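You operate a simulated robot arm through the tools that you are given. There is no shell and no other tool.

Carry out the task below with a simulated robot arm. There is one attempt and no reset: what you move stays moved.

TASK
Crease the cream folded card flat with the blue bar.
Fine: clamp it square in the corner frame for that and leave it clamped; bar back on the tool rest.
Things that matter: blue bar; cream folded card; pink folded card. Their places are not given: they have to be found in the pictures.

It is judged by the outcome, as a careful person would: the job done as asked, and still so three seconds after it is handed in. It fails if anything else is knocked over, pushed out of place, dropped, spilled or broken.

THE ROBOT
A 6-joint arm with a two-finger parallel gripper, fixed in place. Base frame: the origin is at the foot of the arm, x ahead of it, y to its left, z up; the work surface is at about z = 0.005. Units: m, degrees, N and s.
With the tool pointing down near the work surface it reaches from about 0.18 to 0.46 m from the base axis. Its first joint turns from -70.0 to 70.0 degrees. Payload 1.9 kg.
The TCP is the grasp point between the finger pads, 0.023 m short of the fingertips. In the tool frame z runs along the fingers and y along their closing line. Largest opening 0.094 m; finger width 0.038, thickness 0.01; the body of the gripper, 0.054 by 0.096 m, starts 0.039 m behind the TCP.
Orientation is that of the tool frame in the base frame, as a unit quaternion [w, x, y, z]. With the fingers straight down and closing along the base's y, the tool's x points along the base's -x, its y along +y and its z along -z.

THE INTERFACE
- The arm moves only by the tool step_arm. Its argument "motion" is one flat list of numbers, 7 for each row, row after row: the shift along the tool's x, y, z in units of 250 mm (1.0 is 250 mm), then the turn, a rotation vector about the tool's x, y, z in units of 180 degrees (1.0 is 180 degrees), then the opening, from 0 (shut) to 1 (fully open). In form: [x, y, z, ax, ay, az, jaw, x, y, z, ax, ay, az, jaw, ...]. A call has 1 to 20 rows; each row is the pose to reach, as a shift and turn from the pose commanded when the call began, along the tool's axes at that moment. A call with a number of a shift or a turn outside -1 to 1 is refused whole. Rows are played at 5 a second. More than 0.05 m and 8.6 degrees between two rows, or a gripper value outside its range, and nothing of the call is played. A pose out of reach is approached as far as the arm can. The call stops where the force on the tool passes 40 N (or 10 N more than at its start, if that is more) or the arm is blocked; 0.2 s more then pass. Each finger travels about 0.108 m/s and halts on what it meets, pressing with about 20 N; the grip force reading is that of the motor and also rises with nothing between the fingers. The clock runs only during rows and for 0.2 s after the last one: add rows that repeat a pose to give the fingers time. It gives the time, the measured TCP pose, the force on the tool (base axes), the opening and the grip force at its end, in the units of the frame above (readings bear some noise), with the torque about the TCP (base axes, N m) and any sound that the robot's microphone picked up.
- Cameras (640 x 400 px; columns grow to the right, rows downward): "scene" is fixed at [0.0393, 0.2947, 0.4533]; the picture's right is [-0.90, -0.43, 0.00], its down [-0.13, 0.27, -0.95] and it looks along [0.41, -0.86, -0.30] (base axes); focal length 316 px, centre (320, 200). "wrist" rides on the gripper at [0.086, 0.016, -0.074] in the tool frame; the picture's right is [-0.18, 0.98, 0.00], its down [-0.58, -0.11, -0.81] and it looks along [-0.79, -0.15, 0.59] (tool axes); focal length 243 px, centre (320, 200).
- grab_frame(camera): a new picture of that camera. The clock stands still meanwhile.
- locate(camera, pixels): for up to 12 pixels [column, row] of the newest picture of that camera ("zoom" is the newest enlarged one), the place [x, y, z] in the base frame of the surface seen there, good to about 0.002 m. The clock stands still meanwhile.
- inspect(camera, box): a new picture of the part [left, top, right, bottom] of that camera's present view, enlarged. The clock stands still meanwhile.
- close_job(): hands the job in; it is judged then, once.

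Unless the task says otherwise, let go and move clear before handing in.

The tools are called after "Emit:" by a JSON object that holds its "api" and its "payload". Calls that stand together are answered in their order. step_arm: Moves the arm, as the interface text tells. Its arguments: {"type":"object","properties":{"motion":{"type":"array"}},"required":["motion"]} The other tools are called the same way: grab_frame (camera) takes a picture; locate (camera, pixels) gives the place of the surface under pixels of a picture; inspect (camera, box) takes an enlarged picture of a part of a camera's view; close_job () hands the job in.

At the start:

```text
t: 0.0
eef_pos: [0.1877, -0.1943, 0.3496]
ee_rot: [-0.001, 0.0, 1.0, 0.0]
wrist_force: [-1.0, 0.3, -0.3]
ft_torque: [0.01, -0.01, 0.0]
width: 0.0938
finger_force: 0.0
```

scene: 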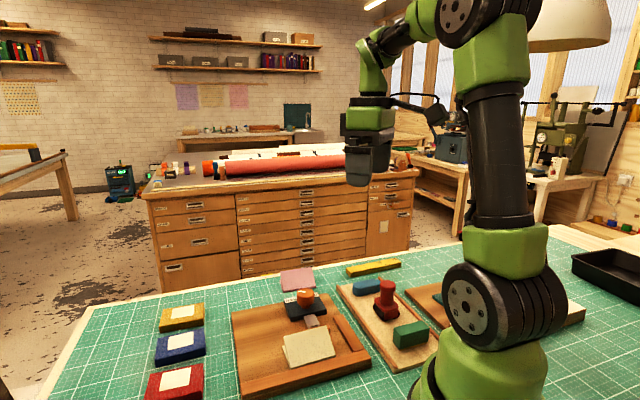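
wrist: 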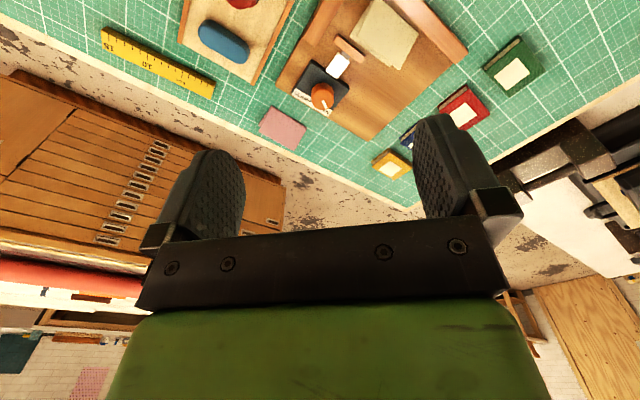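

The scene picture shows a wooden corner frame with the cream card around (308,347), a clamp with an orange knob near (305,300), a pink card at (297,279), and a tool board with a blue item (367,286), red item (385,300) and green block (410,333). I'll take enlarged views to see the details.

Emit:
{"api": "inspect", "payload": {"camera": "scene", "box": [220, 250, 380, 390]}}

Emit:
{"api": "inspect", "payload": {"camera": "wrist", "box": [160, 0, 560, 180]}}

```text
2.86 times, centred on (300, 320) of scene
```

zoom: 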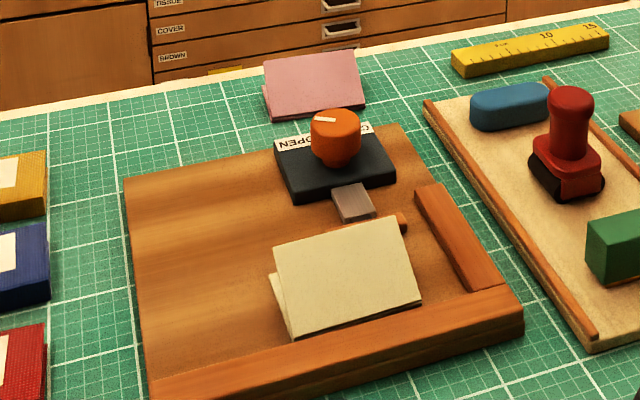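

```text
1.60 times, centred on (360, 90) of wrist
```

zoom: 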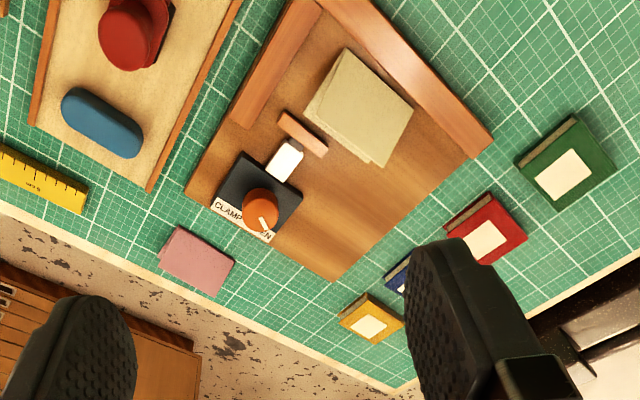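

The knob's pointer appears to be on OPEN, and the card lies loose and askew in the L of two rails. I'll read off positions of the rails, card, knob, blue bar and tray from both views.

Emit:
{"api": "locate", "payload": {"camera": "zoom", "pixels": [[345, 52], [412, 106], [382, 165], [306, 101], [285, 160], [260, 205], [303, 133], [102, 122], [70, 95], [135, 150], [320, 5], [490, 145]]}}

Emit:
{"api": "grab_frame", "payload": {"camera": "wrist"}}

```text
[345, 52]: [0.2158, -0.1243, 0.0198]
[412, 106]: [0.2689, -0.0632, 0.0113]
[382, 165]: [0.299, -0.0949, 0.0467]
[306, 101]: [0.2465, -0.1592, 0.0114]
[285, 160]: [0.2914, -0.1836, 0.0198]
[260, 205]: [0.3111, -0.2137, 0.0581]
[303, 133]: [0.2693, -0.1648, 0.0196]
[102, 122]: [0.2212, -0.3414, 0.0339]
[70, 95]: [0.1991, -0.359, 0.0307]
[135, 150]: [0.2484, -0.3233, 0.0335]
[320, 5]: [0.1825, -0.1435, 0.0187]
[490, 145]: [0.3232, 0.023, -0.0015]
```

```text
taken
```

wrist: 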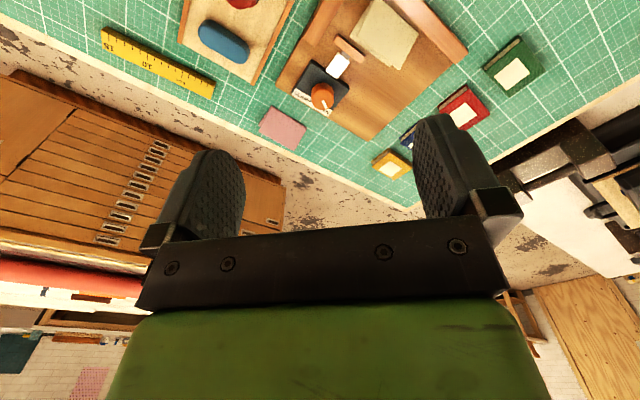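

The wrist view is inverted (image up = toward the base), with the corner of the L near (325,0) at about x=0.18, y=-0.145. I'll zoom closer on scene regions to measure card edges, rails and knob.

Emit:
{"api": "inspect", "payload": {"camera": "scene", "box": [270, 280, 370, 380]}}

```text
4.00 times, centred on (320, 330) of scene
```

zoom: 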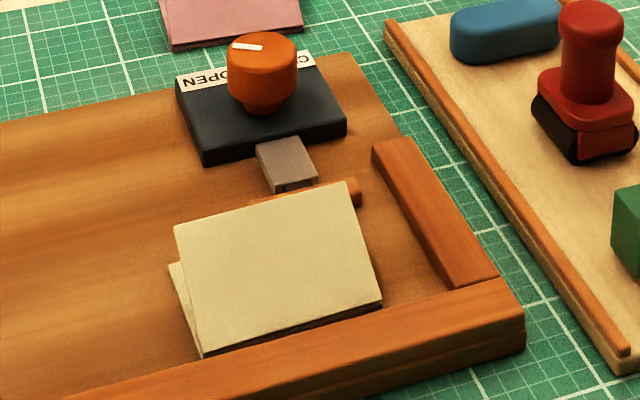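

Emit:
{"api": "locate", "payload": {"camera": "zoom", "pixels": [[176, 228], [346, 184], [380, 303], [204, 354], [173, 266], [390, 145], [480, 280], [500, 285], [280, 360], [265, 45], [330, 130], [215, 155]]}}

Emit:
{"api": "locate", "payload": {"camera": "wrist", "pixels": [[376, 2], [418, 36], [398, 69], [352, 30], [322, 97], [327, 110], [338, 65], [349, 48], [224, 42], [200, 28], [248, 52], [240, 3]]}}

```text
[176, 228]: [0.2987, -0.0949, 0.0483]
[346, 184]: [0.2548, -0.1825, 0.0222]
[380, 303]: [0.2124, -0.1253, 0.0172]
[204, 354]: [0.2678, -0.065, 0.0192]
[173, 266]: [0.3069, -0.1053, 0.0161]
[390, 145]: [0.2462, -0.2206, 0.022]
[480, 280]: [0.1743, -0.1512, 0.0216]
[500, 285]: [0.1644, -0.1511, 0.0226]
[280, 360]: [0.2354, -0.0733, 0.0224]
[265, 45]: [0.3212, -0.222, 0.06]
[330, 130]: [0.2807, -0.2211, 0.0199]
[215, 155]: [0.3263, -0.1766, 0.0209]
```

```text
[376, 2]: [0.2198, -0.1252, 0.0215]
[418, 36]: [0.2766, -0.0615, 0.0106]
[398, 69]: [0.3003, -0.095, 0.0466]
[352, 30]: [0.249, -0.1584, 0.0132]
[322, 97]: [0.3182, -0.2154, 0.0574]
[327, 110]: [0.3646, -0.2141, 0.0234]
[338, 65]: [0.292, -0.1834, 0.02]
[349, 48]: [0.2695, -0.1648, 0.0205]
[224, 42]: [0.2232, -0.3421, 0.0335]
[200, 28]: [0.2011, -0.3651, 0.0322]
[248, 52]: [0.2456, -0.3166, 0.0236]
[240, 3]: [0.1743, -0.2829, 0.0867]
```

The card is a half-open V: its fold lies along the long rail (about (0.212,-0.125) to (0.268,-0.065)) and the leaf opens toward the clamp. I'll measure the rails more exactly and zoom on the clamp label and the blue bar's tray.

Emit:
{"api": "locate", "payload": {"camera": "zoom", "pixels": [[480, 288], [420, 305], [300, 338], [230, 357], [130, 386], [515, 318], [440, 340], [330, 372], [400, 142], [490, 270], [380, 158], [450, 278]]}}

Emit:
{"api": "inspect", "payload": {"camera": "wrist", "box": [270, 40, 370, 130]}}

Emit:
{"api": "inspect", "payload": {"camera": "scene", "box": [330, 250, 450, 380]}}

```text
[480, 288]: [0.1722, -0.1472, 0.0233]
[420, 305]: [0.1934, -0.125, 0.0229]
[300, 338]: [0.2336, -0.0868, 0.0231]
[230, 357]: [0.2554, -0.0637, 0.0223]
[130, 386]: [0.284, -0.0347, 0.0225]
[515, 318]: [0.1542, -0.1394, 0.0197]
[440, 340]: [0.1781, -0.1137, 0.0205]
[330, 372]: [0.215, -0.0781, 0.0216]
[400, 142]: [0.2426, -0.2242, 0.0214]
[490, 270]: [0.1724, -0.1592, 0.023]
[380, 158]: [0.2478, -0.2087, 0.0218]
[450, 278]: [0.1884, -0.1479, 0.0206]
```

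```text
4.44 times, centred on (320, 85) of wrist
```

zoom: 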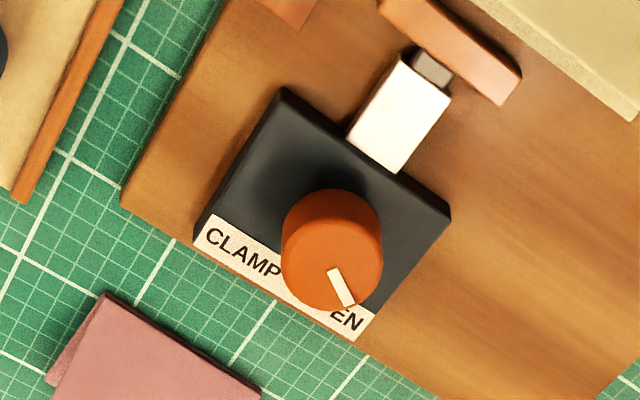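

```text
3.08 times, centred on (390, 315) of scene
```

zoom: 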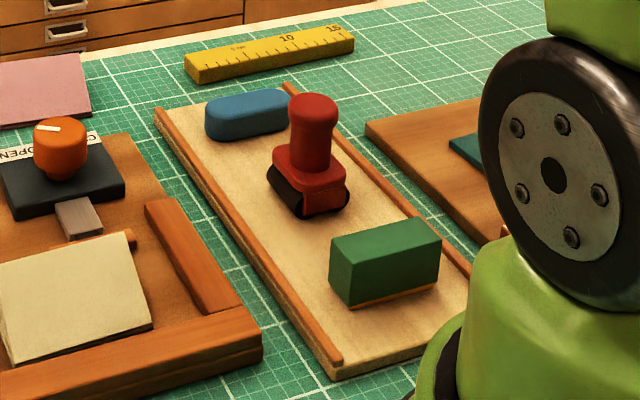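

The rails fit a frame turned 45°: long rail inner face near (x−y)/√2≈0.228, short rail inner face near (x+y)/√2≈0.03, and the knob's white pointer is at OPEN with CLAMP clockwise from it (seen from above). Now I'll read heights for the tray, bar, clamp block and board.

Emit:
{"api": "locate", "payload": {"camera": "zoom", "pixels": [[207, 112], [245, 95], [285, 95], [248, 140], [230, 170], [212, 138], [287, 118], [300, 250], [20, 180], [100, 170], [160, 112], [288, 85]]}}

Emit:
{"api": "inspect", "payload": {"camera": "wrist", "box": [270, 40, 370, 130]}}

```text
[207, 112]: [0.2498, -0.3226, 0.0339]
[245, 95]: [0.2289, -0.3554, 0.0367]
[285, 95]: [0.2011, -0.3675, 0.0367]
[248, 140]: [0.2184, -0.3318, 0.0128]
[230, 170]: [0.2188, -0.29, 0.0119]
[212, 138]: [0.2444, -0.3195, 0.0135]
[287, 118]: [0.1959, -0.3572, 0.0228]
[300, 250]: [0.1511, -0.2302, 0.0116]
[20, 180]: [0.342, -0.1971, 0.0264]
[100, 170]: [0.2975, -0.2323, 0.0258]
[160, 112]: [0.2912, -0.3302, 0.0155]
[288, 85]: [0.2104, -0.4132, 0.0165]
```

```text
4.44 times, centred on (320, 85) of wrist
```

zoom: 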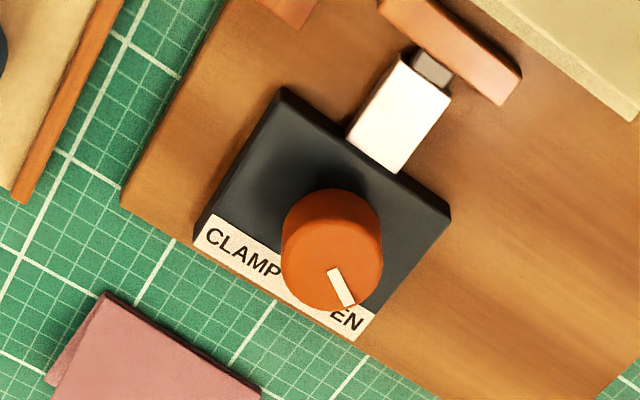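

Emit:
{"api": "locate", "payload": {"camera": "zoom", "pixels": [[332, 190], [383, 250], [335, 250], [282, 250], [333, 272], [350, 304], [290, 95], [445, 210], [200, 240], [355, 335], [385, 5], [520, 75]]}}

Emit:
{"api": "locate", "payload": {"camera": "wrist", "pixels": [[338, 38], [364, 58], [360, 62], [336, 45], [380, 110], [300, 60], [352, 75], [331, 53], [370, 60], [430, 90], [262, 120], [305, 130]]}}

```text
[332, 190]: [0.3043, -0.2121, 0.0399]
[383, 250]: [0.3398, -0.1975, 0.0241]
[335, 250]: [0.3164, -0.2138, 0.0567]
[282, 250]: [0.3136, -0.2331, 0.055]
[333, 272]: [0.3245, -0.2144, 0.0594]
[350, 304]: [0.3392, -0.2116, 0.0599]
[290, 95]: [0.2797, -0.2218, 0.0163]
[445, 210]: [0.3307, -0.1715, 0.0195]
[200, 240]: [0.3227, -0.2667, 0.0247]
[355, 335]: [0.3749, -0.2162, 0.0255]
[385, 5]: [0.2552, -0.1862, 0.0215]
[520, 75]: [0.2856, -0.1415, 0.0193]
```

```text
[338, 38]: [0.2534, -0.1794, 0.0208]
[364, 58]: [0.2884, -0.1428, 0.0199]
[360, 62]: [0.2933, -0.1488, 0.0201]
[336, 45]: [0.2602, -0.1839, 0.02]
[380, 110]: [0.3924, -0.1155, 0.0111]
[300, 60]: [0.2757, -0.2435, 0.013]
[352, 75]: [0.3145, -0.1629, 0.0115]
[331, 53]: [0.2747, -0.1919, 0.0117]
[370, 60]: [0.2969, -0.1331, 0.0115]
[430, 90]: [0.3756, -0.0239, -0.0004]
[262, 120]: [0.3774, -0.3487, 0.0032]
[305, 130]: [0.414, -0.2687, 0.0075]
```

Heights are clear: board top ≈0.0115, rail tops ≈0.0225, pad top ≈0.020, clamp block ≈0.025, knob top ≈0.0595, bar top ≈0.036 on a tray surface ≈0.0125. First I'll move high over the area behind the card, turn the tool −45° to line up with the frame and close the fingers, then look.

Emit:
{"api": "step_arm", "payload": {"motion": [-0.0485, 0.0248, 0.08, 0, 0, -0.025, 0.8, -0.097, 0.0497, 0.16, 0, 0, -0.05, 0.6, -0.1456, 0.0745, 0.24, 0, 0, -0.075, 0.4, -0.1941, 0.0994, 0.32, 0, 0, -0.1, 0.2, -0.2426, 0.1242, 0.4, 0, 0, -0.125, 0, -0.2911, 0.149, 0.48, 0, 0, -0.15, 0, -0.3396, 0.1739, 0.56, 0, 0, -0.175, 0, -0.3882, 0.1987, 0.64, 0, 0, -0.2, 0, -0.4367, 0.2236, 0.72, 0, 0, -0.225, 0, -0.4852, 0.2484, 0.8, 0, 0, -0.25, 0, -0.4852, 0.2484, 0.8, 0, 0, -0.25, 0]}}

Emit:
{"api": "grab_frame", "payload": {"camera": "wrist"}}

Emit:
{"api": "grab_frame", "payload": {"camera": "scene"}}

```text
t: 2.4
eef_pos: [0.3107, -0.1333, 0.1478]
ee_rot: [0.0, -0.382, 0.924, 0.0]
wrist_force: [0.1, -0.9, -0.4]
ft_torque: [-0.01, -0.01, -0.01]
width: 0.0
finger_force: 19.9
```

```text
taken
```

wrist: 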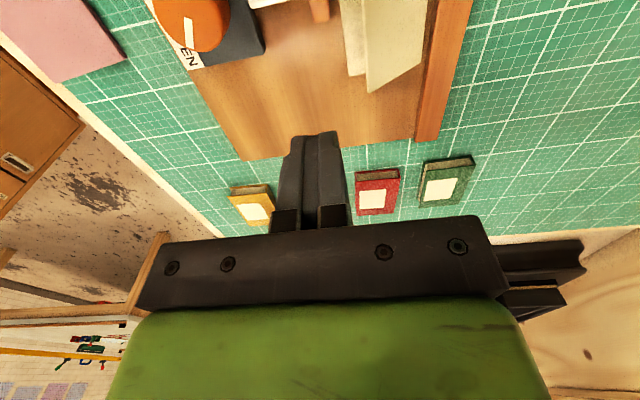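

```text
taken
```

scene: 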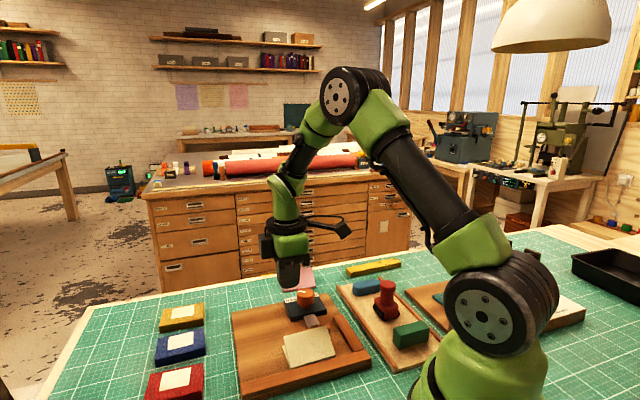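

The tool is now at −45° yaw over (0.311,−0.133); in the wrist view the card is at (385,45) and the long rail at (440,80). I'll zoom and re-measure the card's end and edges from this angle.

Emit:
{"api": "inspect", "payload": {"camera": "wrist", "box": [230, 0, 480, 150]}}

```text
2.56 times, centred on (355, 75) of wrist
```

zoom: 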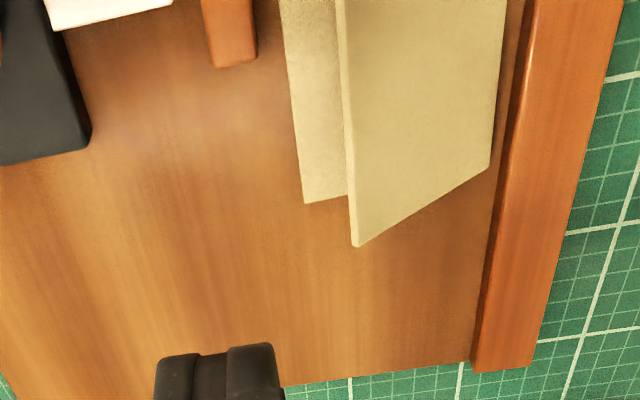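

Emit:
{"api": "locate", "payload": {"camera": "zoom", "pixels": [[306, 200], [284, 30], [488, 168], [498, 40], [356, 243], [345, 60], [252, 62], [210, 64], [524, 60], [490, 280], [320, 197], [478, 362]]}}

```text
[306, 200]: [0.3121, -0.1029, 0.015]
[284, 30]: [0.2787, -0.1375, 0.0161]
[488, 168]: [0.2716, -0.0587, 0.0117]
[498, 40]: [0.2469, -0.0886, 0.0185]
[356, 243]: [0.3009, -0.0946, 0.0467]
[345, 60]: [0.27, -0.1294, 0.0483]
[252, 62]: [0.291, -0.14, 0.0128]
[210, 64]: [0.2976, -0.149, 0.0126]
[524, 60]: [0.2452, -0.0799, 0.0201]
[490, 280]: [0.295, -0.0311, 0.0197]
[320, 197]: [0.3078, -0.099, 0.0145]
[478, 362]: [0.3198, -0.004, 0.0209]
```

The lower leaf is about 3 mm thick (top z≈0.015), its far edge at t≈0.294, end at s≈0.147; the pad ends at s≈0.105. I'll lower the closed fingers beside the pad, behind the card's far edge, stopping just above the board.

Emit:
{"api": "step_arm", "payload": {"motion": [-0.0184, 0.016, 0.1, 0, 0, 0, 0, -0.0184, 0.016, 0.2, 0, 0, 0, 0, -0.0184, 0.016, 0.28, 0, 0, 0, 0, -0.0184, 0.016, 0.36, 0, 0, 0, 0, -0.0184, 0.016, 0.42, 0, 0, 0, 0, -0.0184, 0.016, 0.432, 0, 0, 0, 0]}}

Emit:
{"api": "inspect", "payload": {"camera": "scene", "box": [220, 260, 380, 390]}}

Emit:
{"api": "grab_frame", "payload": {"camera": "wrist"}}

```text
t: 3.8
eef_pos: [0.31, -0.1269, 0.0414]
ee_rot: [0.001, -0.383, 0.924, 0.0]
wrist_force: [0.1, -0.1, -0.4]
ft_torque: [-0.01, 0.01, -0.01]
width: 0.0003
finger_force: 19.6
```

```text
3.08 times, centred on (300, 325) of scene
```

zoom: 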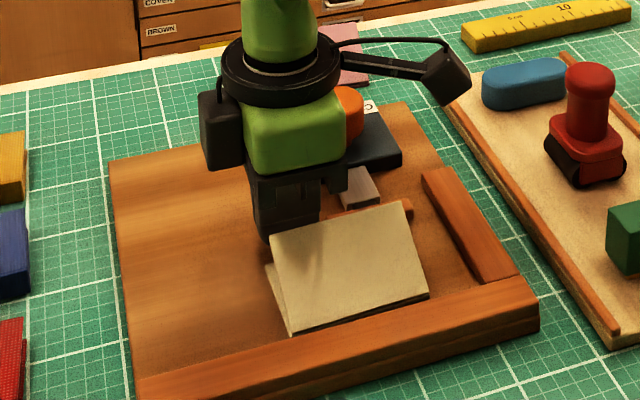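

```text
taken
```

wrist: 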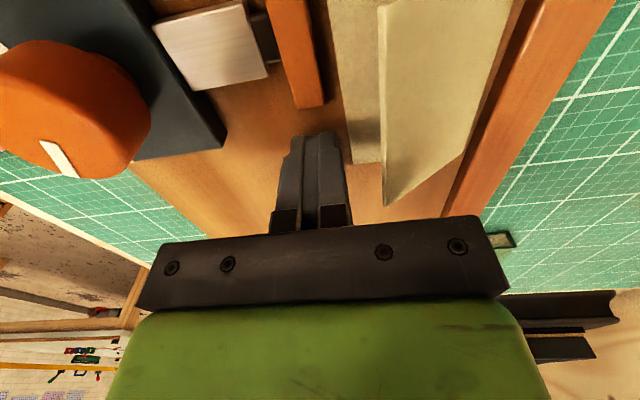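

The fingertips are behind the card's far edge, clear of the pad end at (310,105). I'll lower to just above the board and push gently toward the long rail in small steps, watching force.

Emit:
{"api": "step_arm", "payload": {"motion": [0, 0, 0.01, 0, 0, 0, 0, 0, 0, 0.02, 0, 0, 0, 0, 0, 0, 0.022, 0, 0, 0, 0]}}

```text
t: 4.6
eef_pos: [0.3103, -0.1281, 0.0352]
ee_rot: [0.0, -0.383, 0.924, 0.001]
wrist_force: [0.0, 0.1, -0.6]
ft_torque: [0.01, 0.0, 0.0]
width: 0.0
finger_force: 19.9
```

No contact with the board yet (force ≈0), tips at about z≈0.0125. Now I push 10 mm toward the long rail.

Emit:
{"api": "step_arm", "payload": {"motion": [0, 0.008, 0, 0, 0, 0, 0, 0, 0.016, 0, 0, 0, 0, 0, 0, 0.024, 0, 0, 0, 0, 0, 0, 0.032, 0, 0, 0, 0, 0, 0, 0.04, 0, 0, 0, 0, 0]}}

Emit:
{"api": "grab_frame", "payload": {"camera": "wrist"}}

```text
t: 5.8
eef_pos: [0.3039, -0.1207, 0.0362]
ee_rot: [0.0, -0.383, 0.924, 0.0]
wrist_force: [-0.6, 0.3, 0.1]
ft_torque: [0.01, -0.02, 0.0]
width: 0.0
finger_force: 19.8
```

```text
taken
```

wrist: 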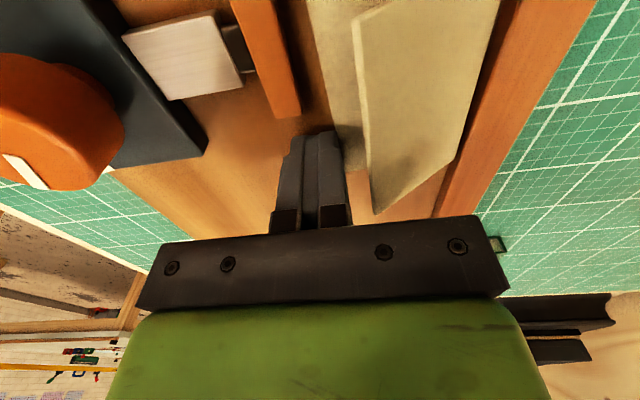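

The card has moved and its fold at (470,130) is nearly at the rail; force is only ~0.7 N. I'll continue in 1 mm steps.

Emit:
{"api": "step_arm", "payload": {"motion": [0, 0.004, 0, 0, 0, 0, 0, 0, 0.008, 0, 0, 0, 0, 0, 0, 0.012, 0, 0, 0, 0, 0]}}

Emit:
{"api": "inspect", "payload": {"camera": "wrist", "box": [270, 0, 570, 220]}}

```text
t: 6.6
eef_pos: [0.3025, -0.1198, 0.0366]
ee_rot: [0.001, -0.383, 0.924, 0.0]
wrist_force: [2.2, -7.3, -0.6]
ft_torque: [-0.19, -0.06, 0.16]
width: 0.0003
finger_force: 20.2
```

```text
1.82 times, centred on (420, 110) of wrist
```

zoom: 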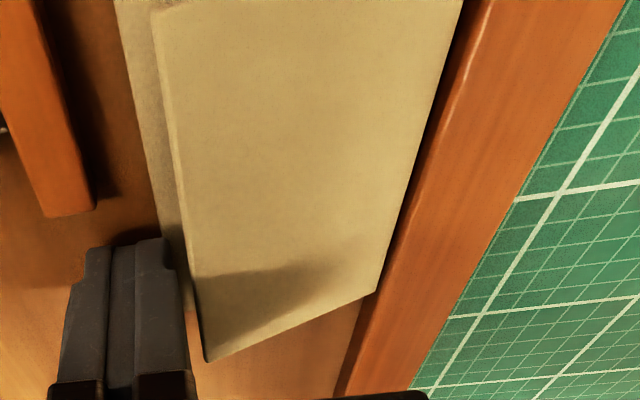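

Force rose to ~7.6 N, so the card is seated on the rail at this end. I'll measure whether the far end is also flush.

Emit:
{"api": "locate", "payload": {"camera": "zoom", "pixels": [[374, 288], [400, 200], [430, 105], [458, 10], [390, 290], [420, 215], [455, 120], [495, 10], [120, 10], [150, 150], [155, 20], [180, 200]]}}

Emit:
{"api": "inspect", "payload": {"camera": "scene", "box": [240, 290, 360, 380]}}

```text
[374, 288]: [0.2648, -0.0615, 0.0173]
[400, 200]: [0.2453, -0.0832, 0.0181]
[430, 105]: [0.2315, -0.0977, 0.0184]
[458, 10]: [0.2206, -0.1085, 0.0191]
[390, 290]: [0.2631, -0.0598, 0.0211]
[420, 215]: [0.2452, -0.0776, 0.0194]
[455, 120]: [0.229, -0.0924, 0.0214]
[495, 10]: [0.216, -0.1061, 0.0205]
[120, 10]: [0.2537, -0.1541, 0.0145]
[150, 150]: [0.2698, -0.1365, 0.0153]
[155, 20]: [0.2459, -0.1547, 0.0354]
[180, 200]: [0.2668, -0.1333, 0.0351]
```

```text
4.44 times, centred on (300, 335) of scene
```

zoom: 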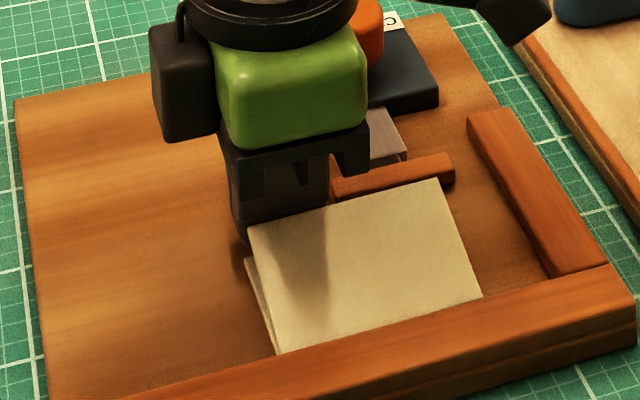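

The fold is now flush with the long rail along its length (t≈0.231–0.233). Next I back off, rise, turn the tool 90° and go to the card's free end to slide it along the rail to the short rail.

Emit:
{"api": "step_arm", "payload": {"motion": [0, -0.02, 0, 0, 0, 0, 0, 0, -0.02, -0.16, 0, 0, 0, 0, 0, -0.02, -0.3336, 0, 0, 0, 0, -0.0125, -0.005, -0.3336, 0, 0, 0.0417, 0, -0.025, 0.01, -0.3336, 0, 0, 0.0833, 0, -0.0375, 0.025, -0.3336, 0, 0, 0.125, 0, -0.05, 0.04, -0.3336, 0, 0, 0.1667, 0, -0.0625, 0.055, -0.3336, 0, 0, 0.2083, 0, -0.075, 0.07, -0.3336, 0, 0, 0.25, 0, -0.0875, 0.085, -0.3336, 0, 0, 0.2917, 0, -0.1, 0.1, -0.3336, 0, 0, 0.3333, 0, -0.1125, 0.115, -0.3336, 0, 0, 0.375, 0, -0.125, 0.13, -0.3336, 0, 0, 0.4167, 0, -0.1375, 0.145, -0.3336, 0, 0, 0.4583, 0, -0.15, 0.158, -0.3336, 0, 0, 0.5, 0, -0.15, 0.158, -0.3336, 0, 0, 0.5, 0]}}

Emit:
{"api": "grab_frame", "payload": {"camera": "wrist"}}

Emit:
{"api": "grab_frame", "payload": {"camera": "scene"}}

```text
t: 10.0
eef_pos: [0.2992, -0.0631, 0.1189]
ee_rot: [0.0, 0.384, 0.923, 0.001]
wrist_force: [-0.2, 0.5, -0.1]
ft_torque: [-0.04, 0.02, -0.02]
width: 0.0003
finger_force: 20.5
```

```text
taken
```

wrist: 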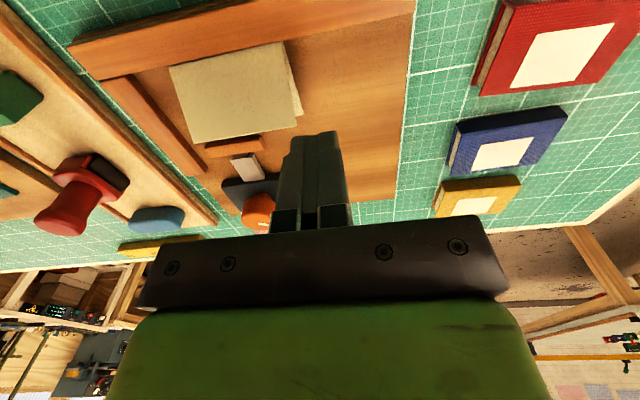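

```text
taken
```

scene: 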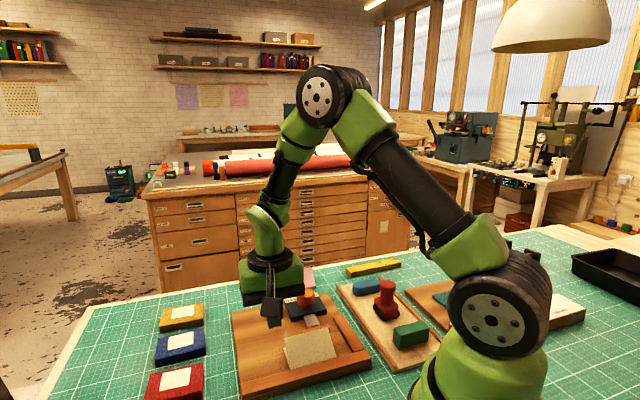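

Emit:
{"api": "inspect", "payload": {"camera": "wrist", "box": [60, 0, 410, 220]}}

```text
1.82 times, centred on (235, 110) of wrist
```

zoom: 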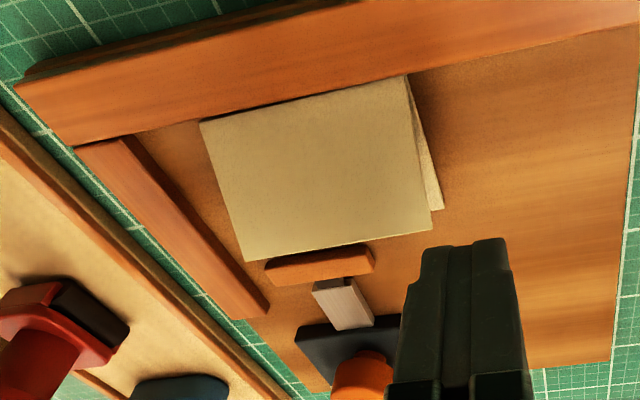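

Emit:
{"api": "locate", "payload": {"camera": "zoom", "pixels": [[202, 124], [404, 80], [300, 101], [438, 208], [427, 228], [246, 258], [415, 120], [345, 85], [240, 115], [160, 165], [240, 290], [430, 170]]}}

```text
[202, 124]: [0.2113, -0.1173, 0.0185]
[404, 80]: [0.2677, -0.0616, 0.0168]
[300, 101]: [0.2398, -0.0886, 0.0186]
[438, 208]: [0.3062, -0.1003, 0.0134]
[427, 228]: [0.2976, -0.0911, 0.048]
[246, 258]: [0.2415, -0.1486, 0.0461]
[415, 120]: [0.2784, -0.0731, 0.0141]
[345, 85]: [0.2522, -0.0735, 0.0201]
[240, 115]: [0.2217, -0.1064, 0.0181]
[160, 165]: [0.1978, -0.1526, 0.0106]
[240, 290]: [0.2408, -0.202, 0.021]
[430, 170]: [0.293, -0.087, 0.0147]
```

The fold is parallel to the rail and the free end is at s≈0.1455, so it needs about 33 mm of travel to the short rail face (s≈0.030). I'll lower the closed fingers beyond the free end.

Emit:
{"api": "step_arm", "payload": {"motion": [-0.008, 0, 0.08, 0, 0, 0, 0, -0.008, 0, 0.16, 0, 0, 0, 0, -0.008, 0, 0.24, 0, 0, 0, 0, -0.008, 0, 0.3, 0, 0, 0, 0, -0.008, 0, 0.325, 0, 0, 0, 0, -0.008, 0, 0.331, 0, 0, 0, 0]}}

Emit:
{"api": "grab_frame", "payload": {"camera": "wrist"}}

```text
t: 11.4
eef_pos: [0.3005, -0.0647, 0.0369]
ee_rot: [0.001, 0.383, 0.924, 0.001]
wrist_force: [0.2, 0.4, -0.1]
ft_torque: [0.0, -0.01, -0.01]
width: 0.0
finger_force: 20.0
```

```text
taken
```

wrist: 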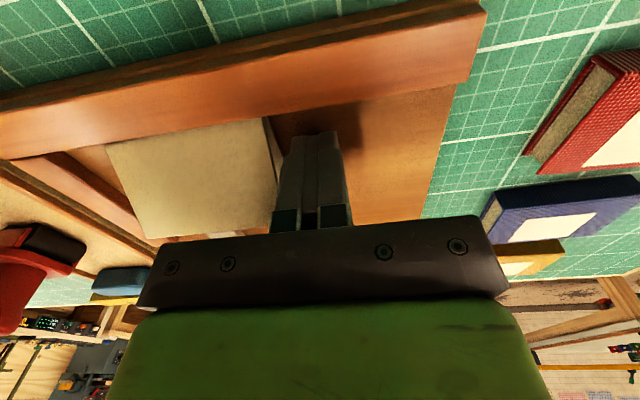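

Fingers are beyond the card's end with no contact. I push the card 40 mm-ish of finger travel along the rail in 3 mm steps, stopping a few mm short of the short rail.

Emit:
{"api": "step_arm", "payload": {"motion": [0, -0.012, 0, 0, 0, 0, 0, 0, -0.024, 0, 0, 0, 0, 0, 0, -0.036, 0, 0, 0, 0, 0, 0, -0.048, 0, 0, 0, 0, 0, 0, -0.06, 0, 0, 0, 0, 0, 0, -0.072, 0, 0, 0, 0, 0, 0, -0.084, 0, 0, 0, 0, 0, 0, -0.096, 0, 0, 0, 0, 0, 0, -0.108, 0, 0, 0, 0, 0, 0, -0.12, 0, 0, 0, 0, 0, 0, -0.132, 0, 0, 0, 0, 0, 0, -0.144, 0, 0, 0, 0, 0, 0, -0.152, 0, 0, 0, 0, 0]}}

Emit:
{"api": "grab_frame", "payload": {"camera": "wrist"}}

Emit:
{"api": "inspect", "payload": {"camera": "scene", "box": [240, 290, 380, 390]}}

```text
t: 14.2
eef_pos: [0.2739, -0.0925, 0.0357]
ee_rot: [0.0, 0.383, 0.924, 0.0]
wrist_force: [0.1, -0.5, 1.0]
ft_torque: [0.02, 0.0, -0.02]
width: 0.0
finger_force: 19.1
```

```text
taken
```

wrist: 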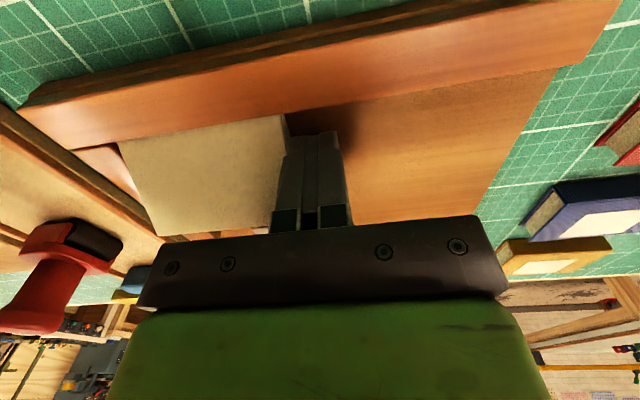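

```text
4.00 times, centred on (310, 340) of scene
```

zoom: 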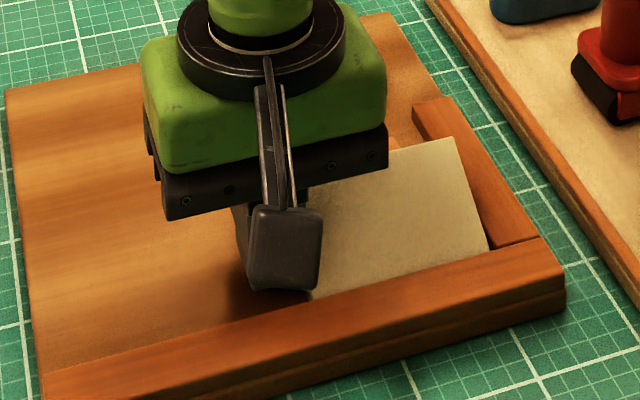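

The card has slid along the rail and its leading edge at (487,248) in the scene zoom is only a few mm from the short rail. I'll continue in 1 mm steps, watching for contact force.

Emit:
{"api": "step_arm", "payload": {"motion": [0, -0.004, 0, 0, 0, 0, 0, 0, -0.008, 0, 0, 0, 0, 0, 0, -0.012, 0, 0, 0, 0, 0, 0, -0.016, 0, 0, 0, 0, 0, 0, -0.018, 0, 0, 0, 0, 0]}}

Emit:
{"api": "inspect", "payload": {"camera": "scene", "box": [240, 290, 380, 390]}}

```text
t: 15.4
eef_pos: [0.2709, -0.0955, 0.0357]
ee_rot: [0.002, 0.383, 0.924, -0.001]
wrist_force: [12.7, 7.8, 2.9]
ft_torque: [-0.04, 0.06, 0.12]
width: 0.0
finger_force: 20.0
```

```text
4.00 times, centred on (310, 340) of scene
```

zoom: 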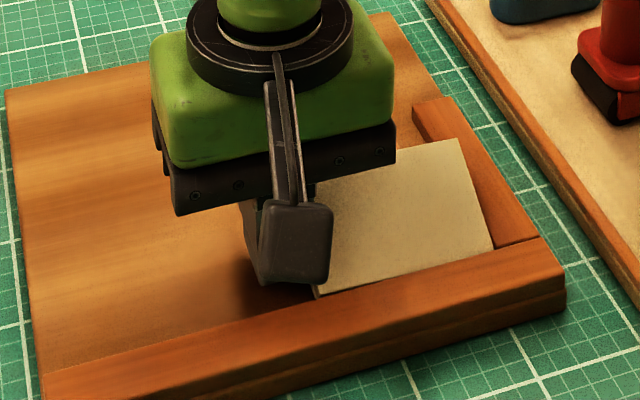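

A 15 N contact force shows the card is against the short rail. I'll back off and rise to view how square it sits.

Emit:
{"api": "step_arm", "payload": {"motion": [0, 0.012, 0, 0, 0, 0, 0, 0, 0.032, 0, 0, 0, 0, 0, 0, 0.04, -0.15, 0, 0, 0, 0, 0, 0.04, -0.3336, 0, 0, 0, 0, 0, 0.04, -0.3336, 0, 0, 0, 0]}}

Emit:
{"api": "inspect", "payload": {"camera": "wrist", "box": [60, 0, 410, 220]}}

Emit:
{"api": "inspect", "payload": {"camera": "scene", "box": [240, 290, 380, 390]}}

```text
t: 16.6
eef_pos: [0.278, -0.0899, 0.1192]
ee_rot: [0.0, 0.382, 0.924, 0.0]
wrist_force: [0.0, 0.8, 0.2]
ft_torque: [-0.02, -0.01, 0.01]
width: 0.0
finger_force: 19.3
```

```text
1.82 times, centred on (235, 110) of wrist
```

zoom: 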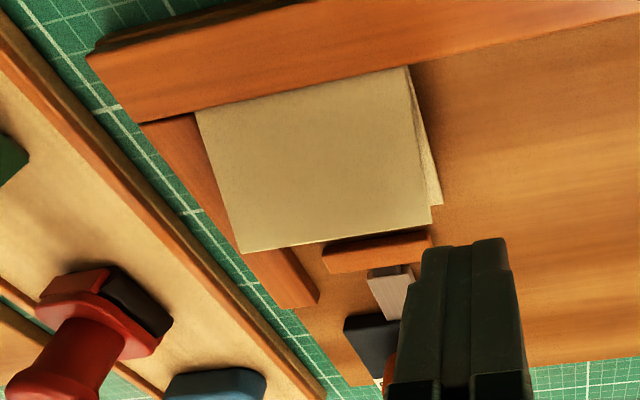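

```text
4.00 times, centred on (310, 340) of scene
```

zoom: 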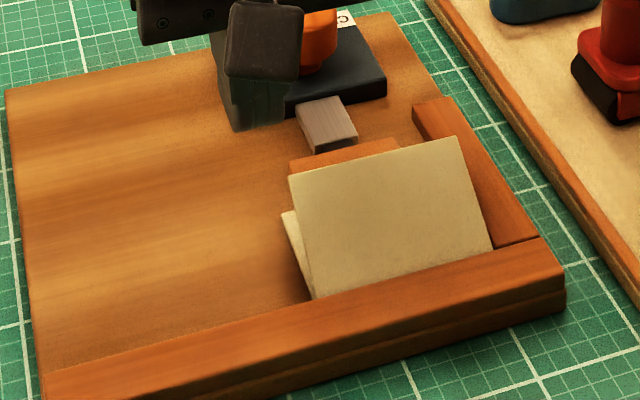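

The card now looks nested into the corner. I'll measure its fold and end edges against the rails.

Emit:
{"api": "locate", "payload": {"camera": "zoom", "pixels": [[313, 293], [400, 270], [488, 247], [287, 213], [300, 255], [484, 225], [470, 185], [293, 178], [455, 140], [435, 110], [500, 240], [345, 290]]}}

Emit:
{"api": "grab_frame", "payload": {"camera": "wrist"}}

Emit:
{"api": "locate", "payload": {"camera": "wrist", "pixels": [[169, 62], [283, 39], [225, 50], [298, 111], [290, 72], [295, 95], [190, 137], [296, 121], [240, 141], [290, 130], [150, 70], [200, 140]]}}

```text
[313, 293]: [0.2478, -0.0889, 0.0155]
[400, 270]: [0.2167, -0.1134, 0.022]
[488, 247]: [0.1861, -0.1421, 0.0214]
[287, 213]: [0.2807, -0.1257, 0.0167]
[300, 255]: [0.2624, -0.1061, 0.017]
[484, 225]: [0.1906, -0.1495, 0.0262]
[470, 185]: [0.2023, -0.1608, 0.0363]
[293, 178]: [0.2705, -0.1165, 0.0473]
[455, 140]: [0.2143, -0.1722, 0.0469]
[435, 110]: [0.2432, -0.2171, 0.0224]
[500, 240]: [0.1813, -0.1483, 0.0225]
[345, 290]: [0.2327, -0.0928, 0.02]
```

```text
taken
```

wrist: 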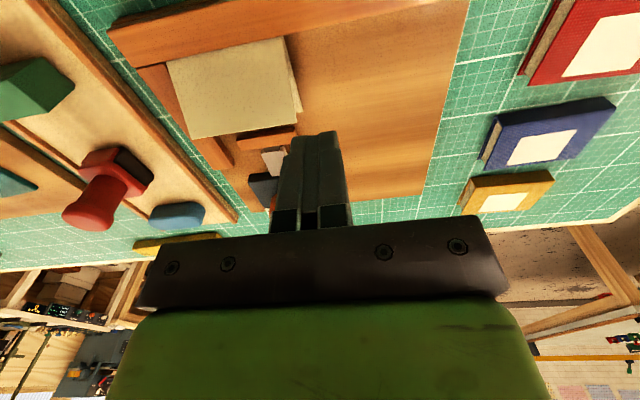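

```text
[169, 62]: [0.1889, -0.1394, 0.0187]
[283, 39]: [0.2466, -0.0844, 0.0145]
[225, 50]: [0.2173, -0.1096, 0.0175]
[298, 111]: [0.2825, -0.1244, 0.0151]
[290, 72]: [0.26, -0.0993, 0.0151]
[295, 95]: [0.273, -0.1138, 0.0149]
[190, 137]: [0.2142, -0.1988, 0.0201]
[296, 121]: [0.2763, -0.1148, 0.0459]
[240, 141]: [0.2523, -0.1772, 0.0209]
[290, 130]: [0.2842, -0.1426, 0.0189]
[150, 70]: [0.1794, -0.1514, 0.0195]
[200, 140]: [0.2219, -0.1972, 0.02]
```

The card's edges now coincide with both rails: the upper leaf edge is parallel to the long rail (t=0.2737 vs 0.2733) and its end is at s≈0.030. Next I go above the knob with the tool turned back to −45° and the jaw opened.

Emit:
{"api": "step_arm", "payload": {"motion": [-0.0375, -0.0173, 0, 0, 0, -0.0385, 0, -0.075, -0.0346, 0, 0, 0, -0.0769, 0, -0.1125, -0.0519, 0, 0, 0, -0.1154, 0, -0.15, -0.0692, 0, 0, 0, -0.1538, 0, -0.1875, -0.0865, 0, 0, 0, -0.1923, 0, -0.225, -0.1038, 0, 0, 0, -0.2308, 0.1, -0.2626, -0.121, 0, 0, 0, -0.2692, 0.2, -0.3, -0.1383, 0, 0, 0, -0.3077, 0.3, -0.3376, -0.1556, 0, 0, 0, -0.3462, 0.4, -0.3751, -0.1729, 0, 0, 0, -0.3846, 0.5, -0.4126, -0.1902, 0, 0, 0, -0.4231, 0.6, -0.4501, -0.2075, 0, 0, 0, -0.4615, 0.65, -0.4876, -0.2248, 0, 0, 0, -0.5, 0.65, -0.4876, -0.2248, 0, 0, 0, -0.5, 0.65]}}

Emit:
{"api": "grab_frame", "payload": {"camera": "wrist"}}

Emit:
{"api": "inspect", "payload": {"camera": "scene", "box": [240, 250, 380, 350]}}

```text
t: 19.6
eef_pos: [0.3252, -0.2135, 0.1204]
ee_rot: [0.001, -0.383, 0.924, 0.0]
wrist_force: [0.5, 0.1, -0.4]
ft_torque: [0.04, -0.02, 0.0]
width: 0.0611
finger_force: 0.1
```

```text
taken
```

wrist: 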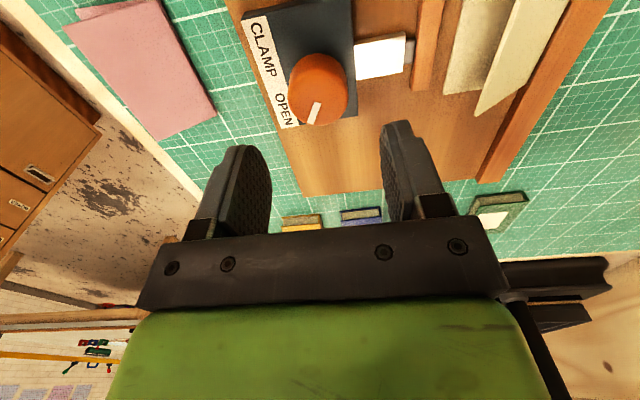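

```text
4.00 times, centred on (310, 300) of scene
```

zoom: 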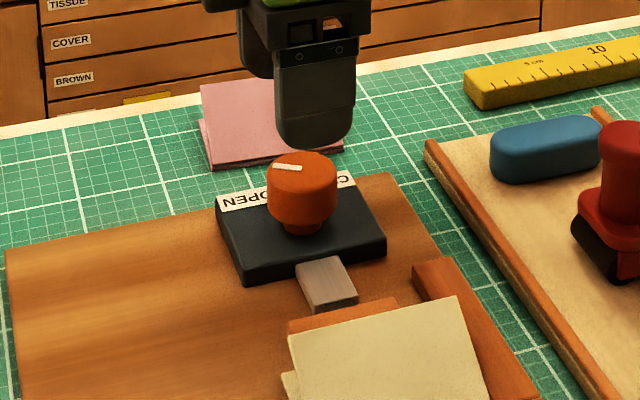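

The jaw is open at 61 mm above the clamp; the wrist view shows the label strip with CLAMP at (262,50), OPEN at (285,108), the knob at (318,90). I'll zoom to measure the knob's centre and pointer.

Emit:
{"api": "inspect", "payload": {"camera": "wrist", "box": [230, 0, 400, 150]}}

```text
2.67 times, centred on (315, 75) of wrist
```

zoom: 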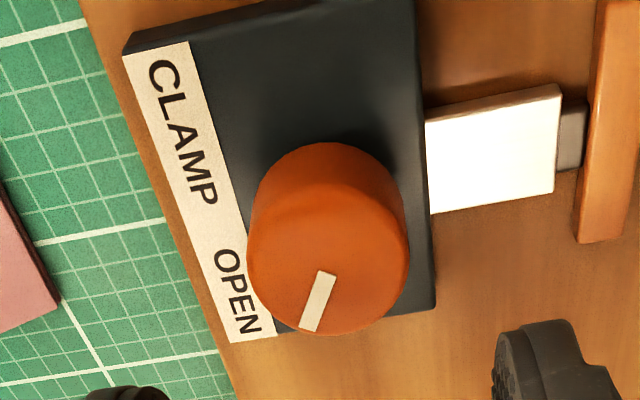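

Emit:
{"api": "locate", "payload": {"camera": "zoom", "pixels": [[328, 262], [328, 272], [308, 328], [250, 255], [406, 255], [328, 333], [328, 200], [180, 120], [240, 290], [145, 60], [260, 335], [420, 300]]}}

```text
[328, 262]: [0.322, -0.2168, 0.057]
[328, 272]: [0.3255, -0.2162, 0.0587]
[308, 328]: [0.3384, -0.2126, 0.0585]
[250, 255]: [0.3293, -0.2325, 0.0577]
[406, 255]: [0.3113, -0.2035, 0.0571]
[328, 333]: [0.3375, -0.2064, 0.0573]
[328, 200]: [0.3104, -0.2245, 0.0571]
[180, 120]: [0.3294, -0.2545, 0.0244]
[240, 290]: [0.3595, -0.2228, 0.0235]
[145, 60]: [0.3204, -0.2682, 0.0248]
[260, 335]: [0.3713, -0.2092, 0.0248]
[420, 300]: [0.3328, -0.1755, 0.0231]
```

Knob centre is ≈(0.323,−0.216), diameter ≈33 mm, top at 0.059; the pointer is about 58° from the label normal on the OPEN side, so CLAMP is ~115° clockwise. I'll pre-turn the tool a bit the other way, descend around the knob, then close.

Emit:
{"api": "step_arm", "payload": {"motion": [0.014, -0.0016, 0.04, 0, 0, -0.03, 0.65, 0.014, -0.0016, 0.1, 0, 0, -0.0556, 0.65, 0.014, -0.0016, 0.17, 0, 0, -0.0556, 0.65, 0.014, -0.0016, 0.23, 0, 0, -0.0556, 0.65, 0.014, -0.0016, 0.26, 0, 0, -0.0556, 0.65, 0.014, -0.0016, 0.262, 0, 0, -0.0556, 0.65]}}

Emit:
{"api": "inspect", "payload": {"camera": "scene", "box": [240, 250, 380, 350]}}

Emit:
{"api": "grab_frame", "payload": {"camera": "wrist"}}

```text
t: 21.0
eef_pos: [0.3242, -0.2175, 0.0548]
ee_rot: [-0.001, -0.462, 0.887, 0.0]
wrist_force: [0.3, 0.0, 0.4]
ft_torque: [0.01, 0.02, -0.04]
width: 0.0609
finger_force: 0.2
```

```text
4.00 times, centred on (310, 300) of scene
```

zoom: 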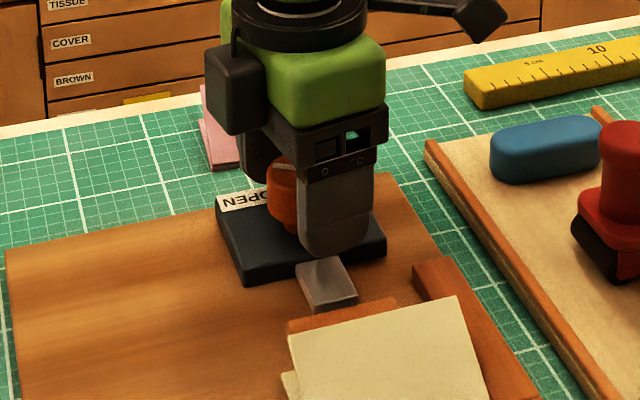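

```text
taken
```

wrist: 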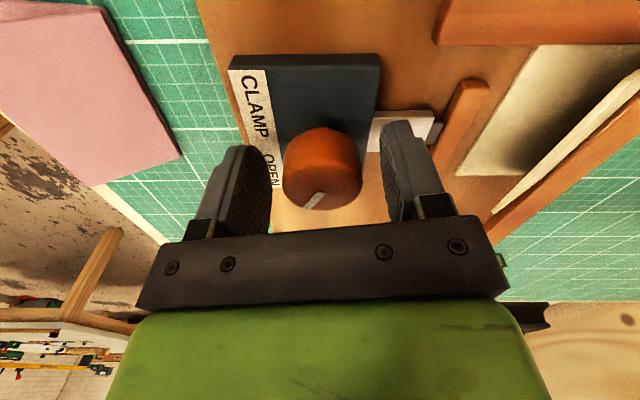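

The knob sits between the open fingers. I close on it and check the width.

Emit:
{"api": "step_arm", "payload": {"motion": [0, 0, 0, 0, 0, 0, 0.45, 0, 0, 0, 0, 0, 0, 0.3, 0, 0, 0, 0, 0, 0, 0.3, 0, 0, 0, 0, 0, 0, 0.2]}}

```text
t: 22.0
eef_pos: [0.322, -0.217, 0.0546]
ee_rot: [0.0, -0.461, 0.887, 0.002]
wrist_force: [-14.4, 8.7, 8.6]
ft_torque: [0.17, 0.22, 0.03]
width: 0.0377
finger_force: 44.9
```

The grip reports 37.7 mm with a 17 N side force along the tool's +y, so the knob is slightly off-centre. I'll nudge the tool about 2 mm in +y to relieve that.

Emit:
{"api": "step_arm", "payload": {"motion": [0, 0.004, 0, 0, 0, 0, 0.2, 0, 0.008, 0, 0, 0, 0, 0.2]}}

Emit:
{"api": "grab_frame", "payload": {"camera": "wrist"}}

```text
t: 22.6
eef_pos: [0.3223, -0.2179, 0.0546]
ee_rot: [0.001, -0.462, 0.887, -0.003]
wrist_force: [14.7, -11.6, -21.4]
ft_torque: [0.67, -0.39, 0.01]
width: 0.0376
finger_force: 45.2
```

```text
taken
```

wrist: 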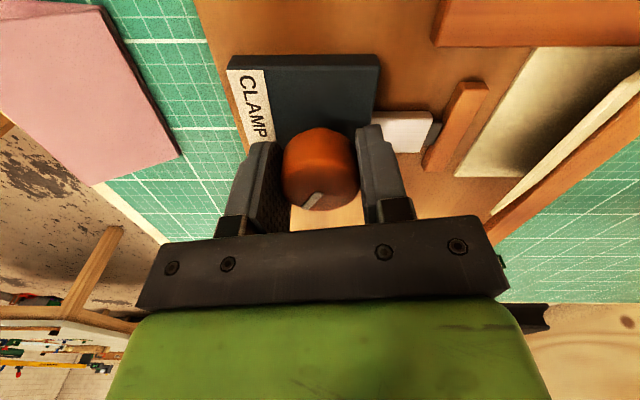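

The force flipped to −18 N, so the centre is halfway: I step back 1 mm.

Emit:
{"api": "step_arm", "payload": {"motion": [0, -0.004, 0, 0, 0, 0, 0.2, 0, -0.004, 0, 0, 0, 0, 0.2]}}

```text
t: 23.1
eef_pos: [0.3224, -0.216, 0.0537]
ee_rot: [0.001, -0.462, 0.887, -0.002]
wrist_force: [1.6, -2.7, -2.3]
ft_torque: [0.02, 0.05, -0.01]
width: 0.0374
finger_force: 44.7
stopped in row 2: the force on the tool passed its limit at 41 N (the readings are from after the stop); the commanded pose is now the measured one
```

Forces are now near zero with the knob gripped. I turn it clockwise by 16° as a test.

Emit:
{"api": "step_arm", "payload": {"motion": [0, 0, 0, 0, 0, 0.0222, 0.2, 0, 0, 0, 0, 0, 0.0444, 0.2, 0, 0, 0, 0, 0, 0.0667, 0.2, 0, 0, 0, 0, 0, 0.0889, 0.2, 0, 0, 0, 0, 0, 0.0889, 0.2]}}

Emit:
{"api": "grab_frame", "payload": {"camera": "wrist"}}

```text
t: 24.3
eef_pos: [0.3213, -0.2163, 0.0548]
ee_rot: [0.002, -0.334, 0.943, -0.002]
wrist_force: [14.6, -2.8, -15.4]
ft_torque: [-0.5, 0.28, -0.01]
width: 0.0374
finger_force: 45.3
```

```text
taken
```

wrist: 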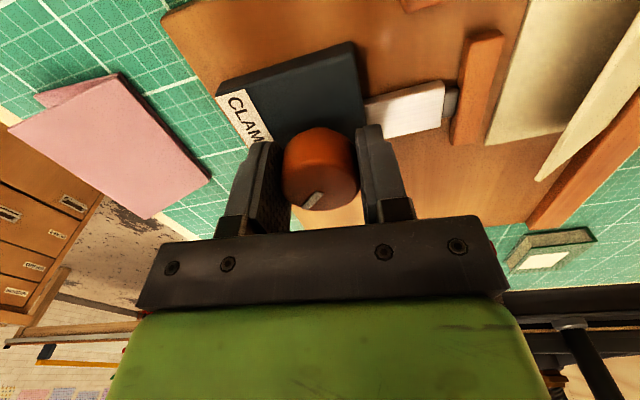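

The knob turns with the hand (yaw −55° → −39°) and the torque is small; the side/down forces (~15 N) come from a sub-mm offset, which I'll correct while turning another 40°.

Emit:
{"api": "step_arm", "payload": {"motion": [-0.002, -0.0024, 0.0032, 0, 0, 0.0, 0.2, -0.002, -0.0024, 0.0032, 0, 0, 0.0278, 0.2, -0.002, -0.0024, 0.0032, 0, 0, 0.0556, 0.2, -0.002, -0.0024, 0.0032, 0, 0, 0.0833, 0.2, -0.002, -0.0024, 0.0032, 0, 0, 0.1111, 0.2, -0.002, -0.0024, 0.0032, 0, 0, 0.1111, 0.2]}}

Emit:
{"api": "grab_frame", "payload": {"camera": "wrist"}}

```text
t: 25.2
eef_pos: [0.3225, -0.217, 0.0534]
ee_rot: [0.0, -0.252, 0.968, -0.001]
wrist_force: [-3.0, 0.1, 4.4]
ft_torque: [-0.04, 0.03, -0.01]
width: 0.0373
finger_force: 45.4
stopped in row 4: the force on the tool passed its limit at 42 N (the readings are from after the stop); the commanded pose is now the measured one
```

```text
taken
```

wrist: 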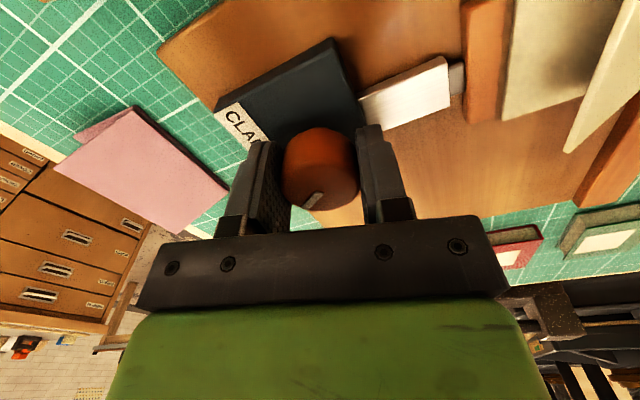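

The limit tripped during motion though the rest forces are now ~5 N; the coupling is stiff. I'll turn slower (2° per row) and ease the grip a little to see the grip force.

Emit:
{"api": "step_arm", "payload": {"motion": [0, 0, 0, 0, 0, 0, 0.36, 0, 0, 0, 0, 0, 0.0111, 0.36, 0, 0, 0, 0, 0, 0.0222, 0.36, 0, 0, 0, 0, 0, 0.0333, 0.36, 0, 0, 0, 0, 0, 0.0444, 0.36, 0, 0, 0, 0, 0, 0.0444, 0.36]}}

```text
t: 26.6
eef_pos: [0.3225, -0.217, 0.0526]
ee_rot: [0.0, -0.183, 0.983, -0.001]
wrist_force: [-17.6, 12.7, 34.4]
ft_torque: [0.38, 0.45, 0.01]
width: 0.0373
finger_force: 45.3
```

The knob has turned to yaw −21°, but there's 34 N of vertical preload from the re-zeroed command. I'll relieve it by shifting along the measured force (≈+0.7, +1.0, −1.6 mm in tool axes).

Emit:
{"api": "step_arm", "payload": {"motion": [0.0014, 0.002, -0.003, 0, 0, 0, 0.36, 0.0026, 0.0036, -0.006, 0, 0, 0, 0.36, 0.0026, 0.0036, -0.006, 0, 0, 0, 0.36]}}

Emit:
{"api": "inspect", "payload": {"camera": "scene", "box": [240, 250, 380, 350]}}

```text
t: 27.4
eef_pos: [0.3218, -0.217, 0.0541]
ee_rot: [0.002, -0.185, 0.983, -0.002]
wrist_force: [20.4, -8.5, -27.9]
ft_torque: [0.08, -0.27, 0.09]
width: 0.0374
finger_force: 44.6
```

```text
4.00 times, centred on (310, 300) of scene
```

zoom: 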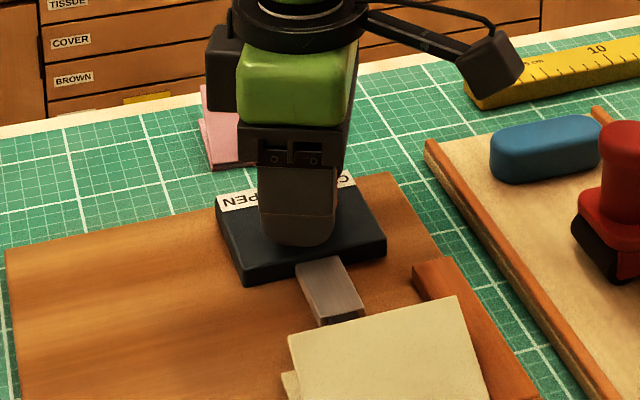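

Overcorrected—the stiffness is ~40 N/mm. The plunger has visibly extended in the scene zoom at (330,285). I'll apply the smaller correction, then keep turning slowly.

Emit:
{"api": "step_arm", "payload": {"motion": [-0.0015, -0.0017, 0.0027, 0, 0, 0, 0.36, -0.0015, -0.0017, 0.0027, 0, 0, 0, 0.36]}}

```text
t: 28.0
eef_pos: [0.3221, -0.2157, 0.0532]
ee_rot: [0.0, -0.184, 0.983, -0.001]
wrist_force: [14.1, -13.5, -25.8]
ft_torque: [0.19, -0.59, -0.01]
width: 0.0372
finger_force: 45.5
```

The forces barely changed (−26 N vertical), so there's some stick in the grip. I'll apply another small correction in the same direction.

Emit:
{"api": "step_arm", "payload": {"motion": [-0.0008, -0.002, 0.0025, 0, 0, 0, 0.36, -0.0008, -0.002, 0.0025, 0, 0, 0, 0.36]}}

```text
t: 28.6
eef_pos: [0.3208, -0.2164, 0.0539]
ee_rot: [0.0, -0.183, 0.983, 0.0]
wrist_force: [-3.5, -10.3, -6.2]
ft_torque: [-0.04, -0.16, -0.02]
width: 0.0374
finger_force: 45.1
```

Forces are down to ~12 N total. I continue turning clockwise by 12° at 2° per row.

Emit:
{"api": "step_arm", "payload": {"motion": [0, -0.0004, 0.0004, 0, 0, 0.0111, 0.36, 0, -0.0008, 0.0006, 0, 0, 0.0222, 0.36, 0, -0.0008, 0.0006, 0, 0, 0.0333, 0.36, 0, -0.0008, 0.0006, 0, 0, 0.0444, 0.36, 0, -0.0008, 0.0006, 0, 0, 0.0556, 0.36, 0, -0.0008, 0.0006, 0, 0, 0.0667, 0.36]}}

```text
t: 29.8
eef_pos: [0.3223, -0.2163, 0.053]
ee_rot: [0.0, -0.1, 0.995, -0.001]
wrist_force: [-2.1, -0.1, 3.9]
ft_torque: [-0.05, -0.12, -0.01]
width: 0.037
finger_force: 44.7
stopped in row 6: the force on the tool passed its limit at 40 N (the readings are from after the stop); the commanded pose is now the measured one
```

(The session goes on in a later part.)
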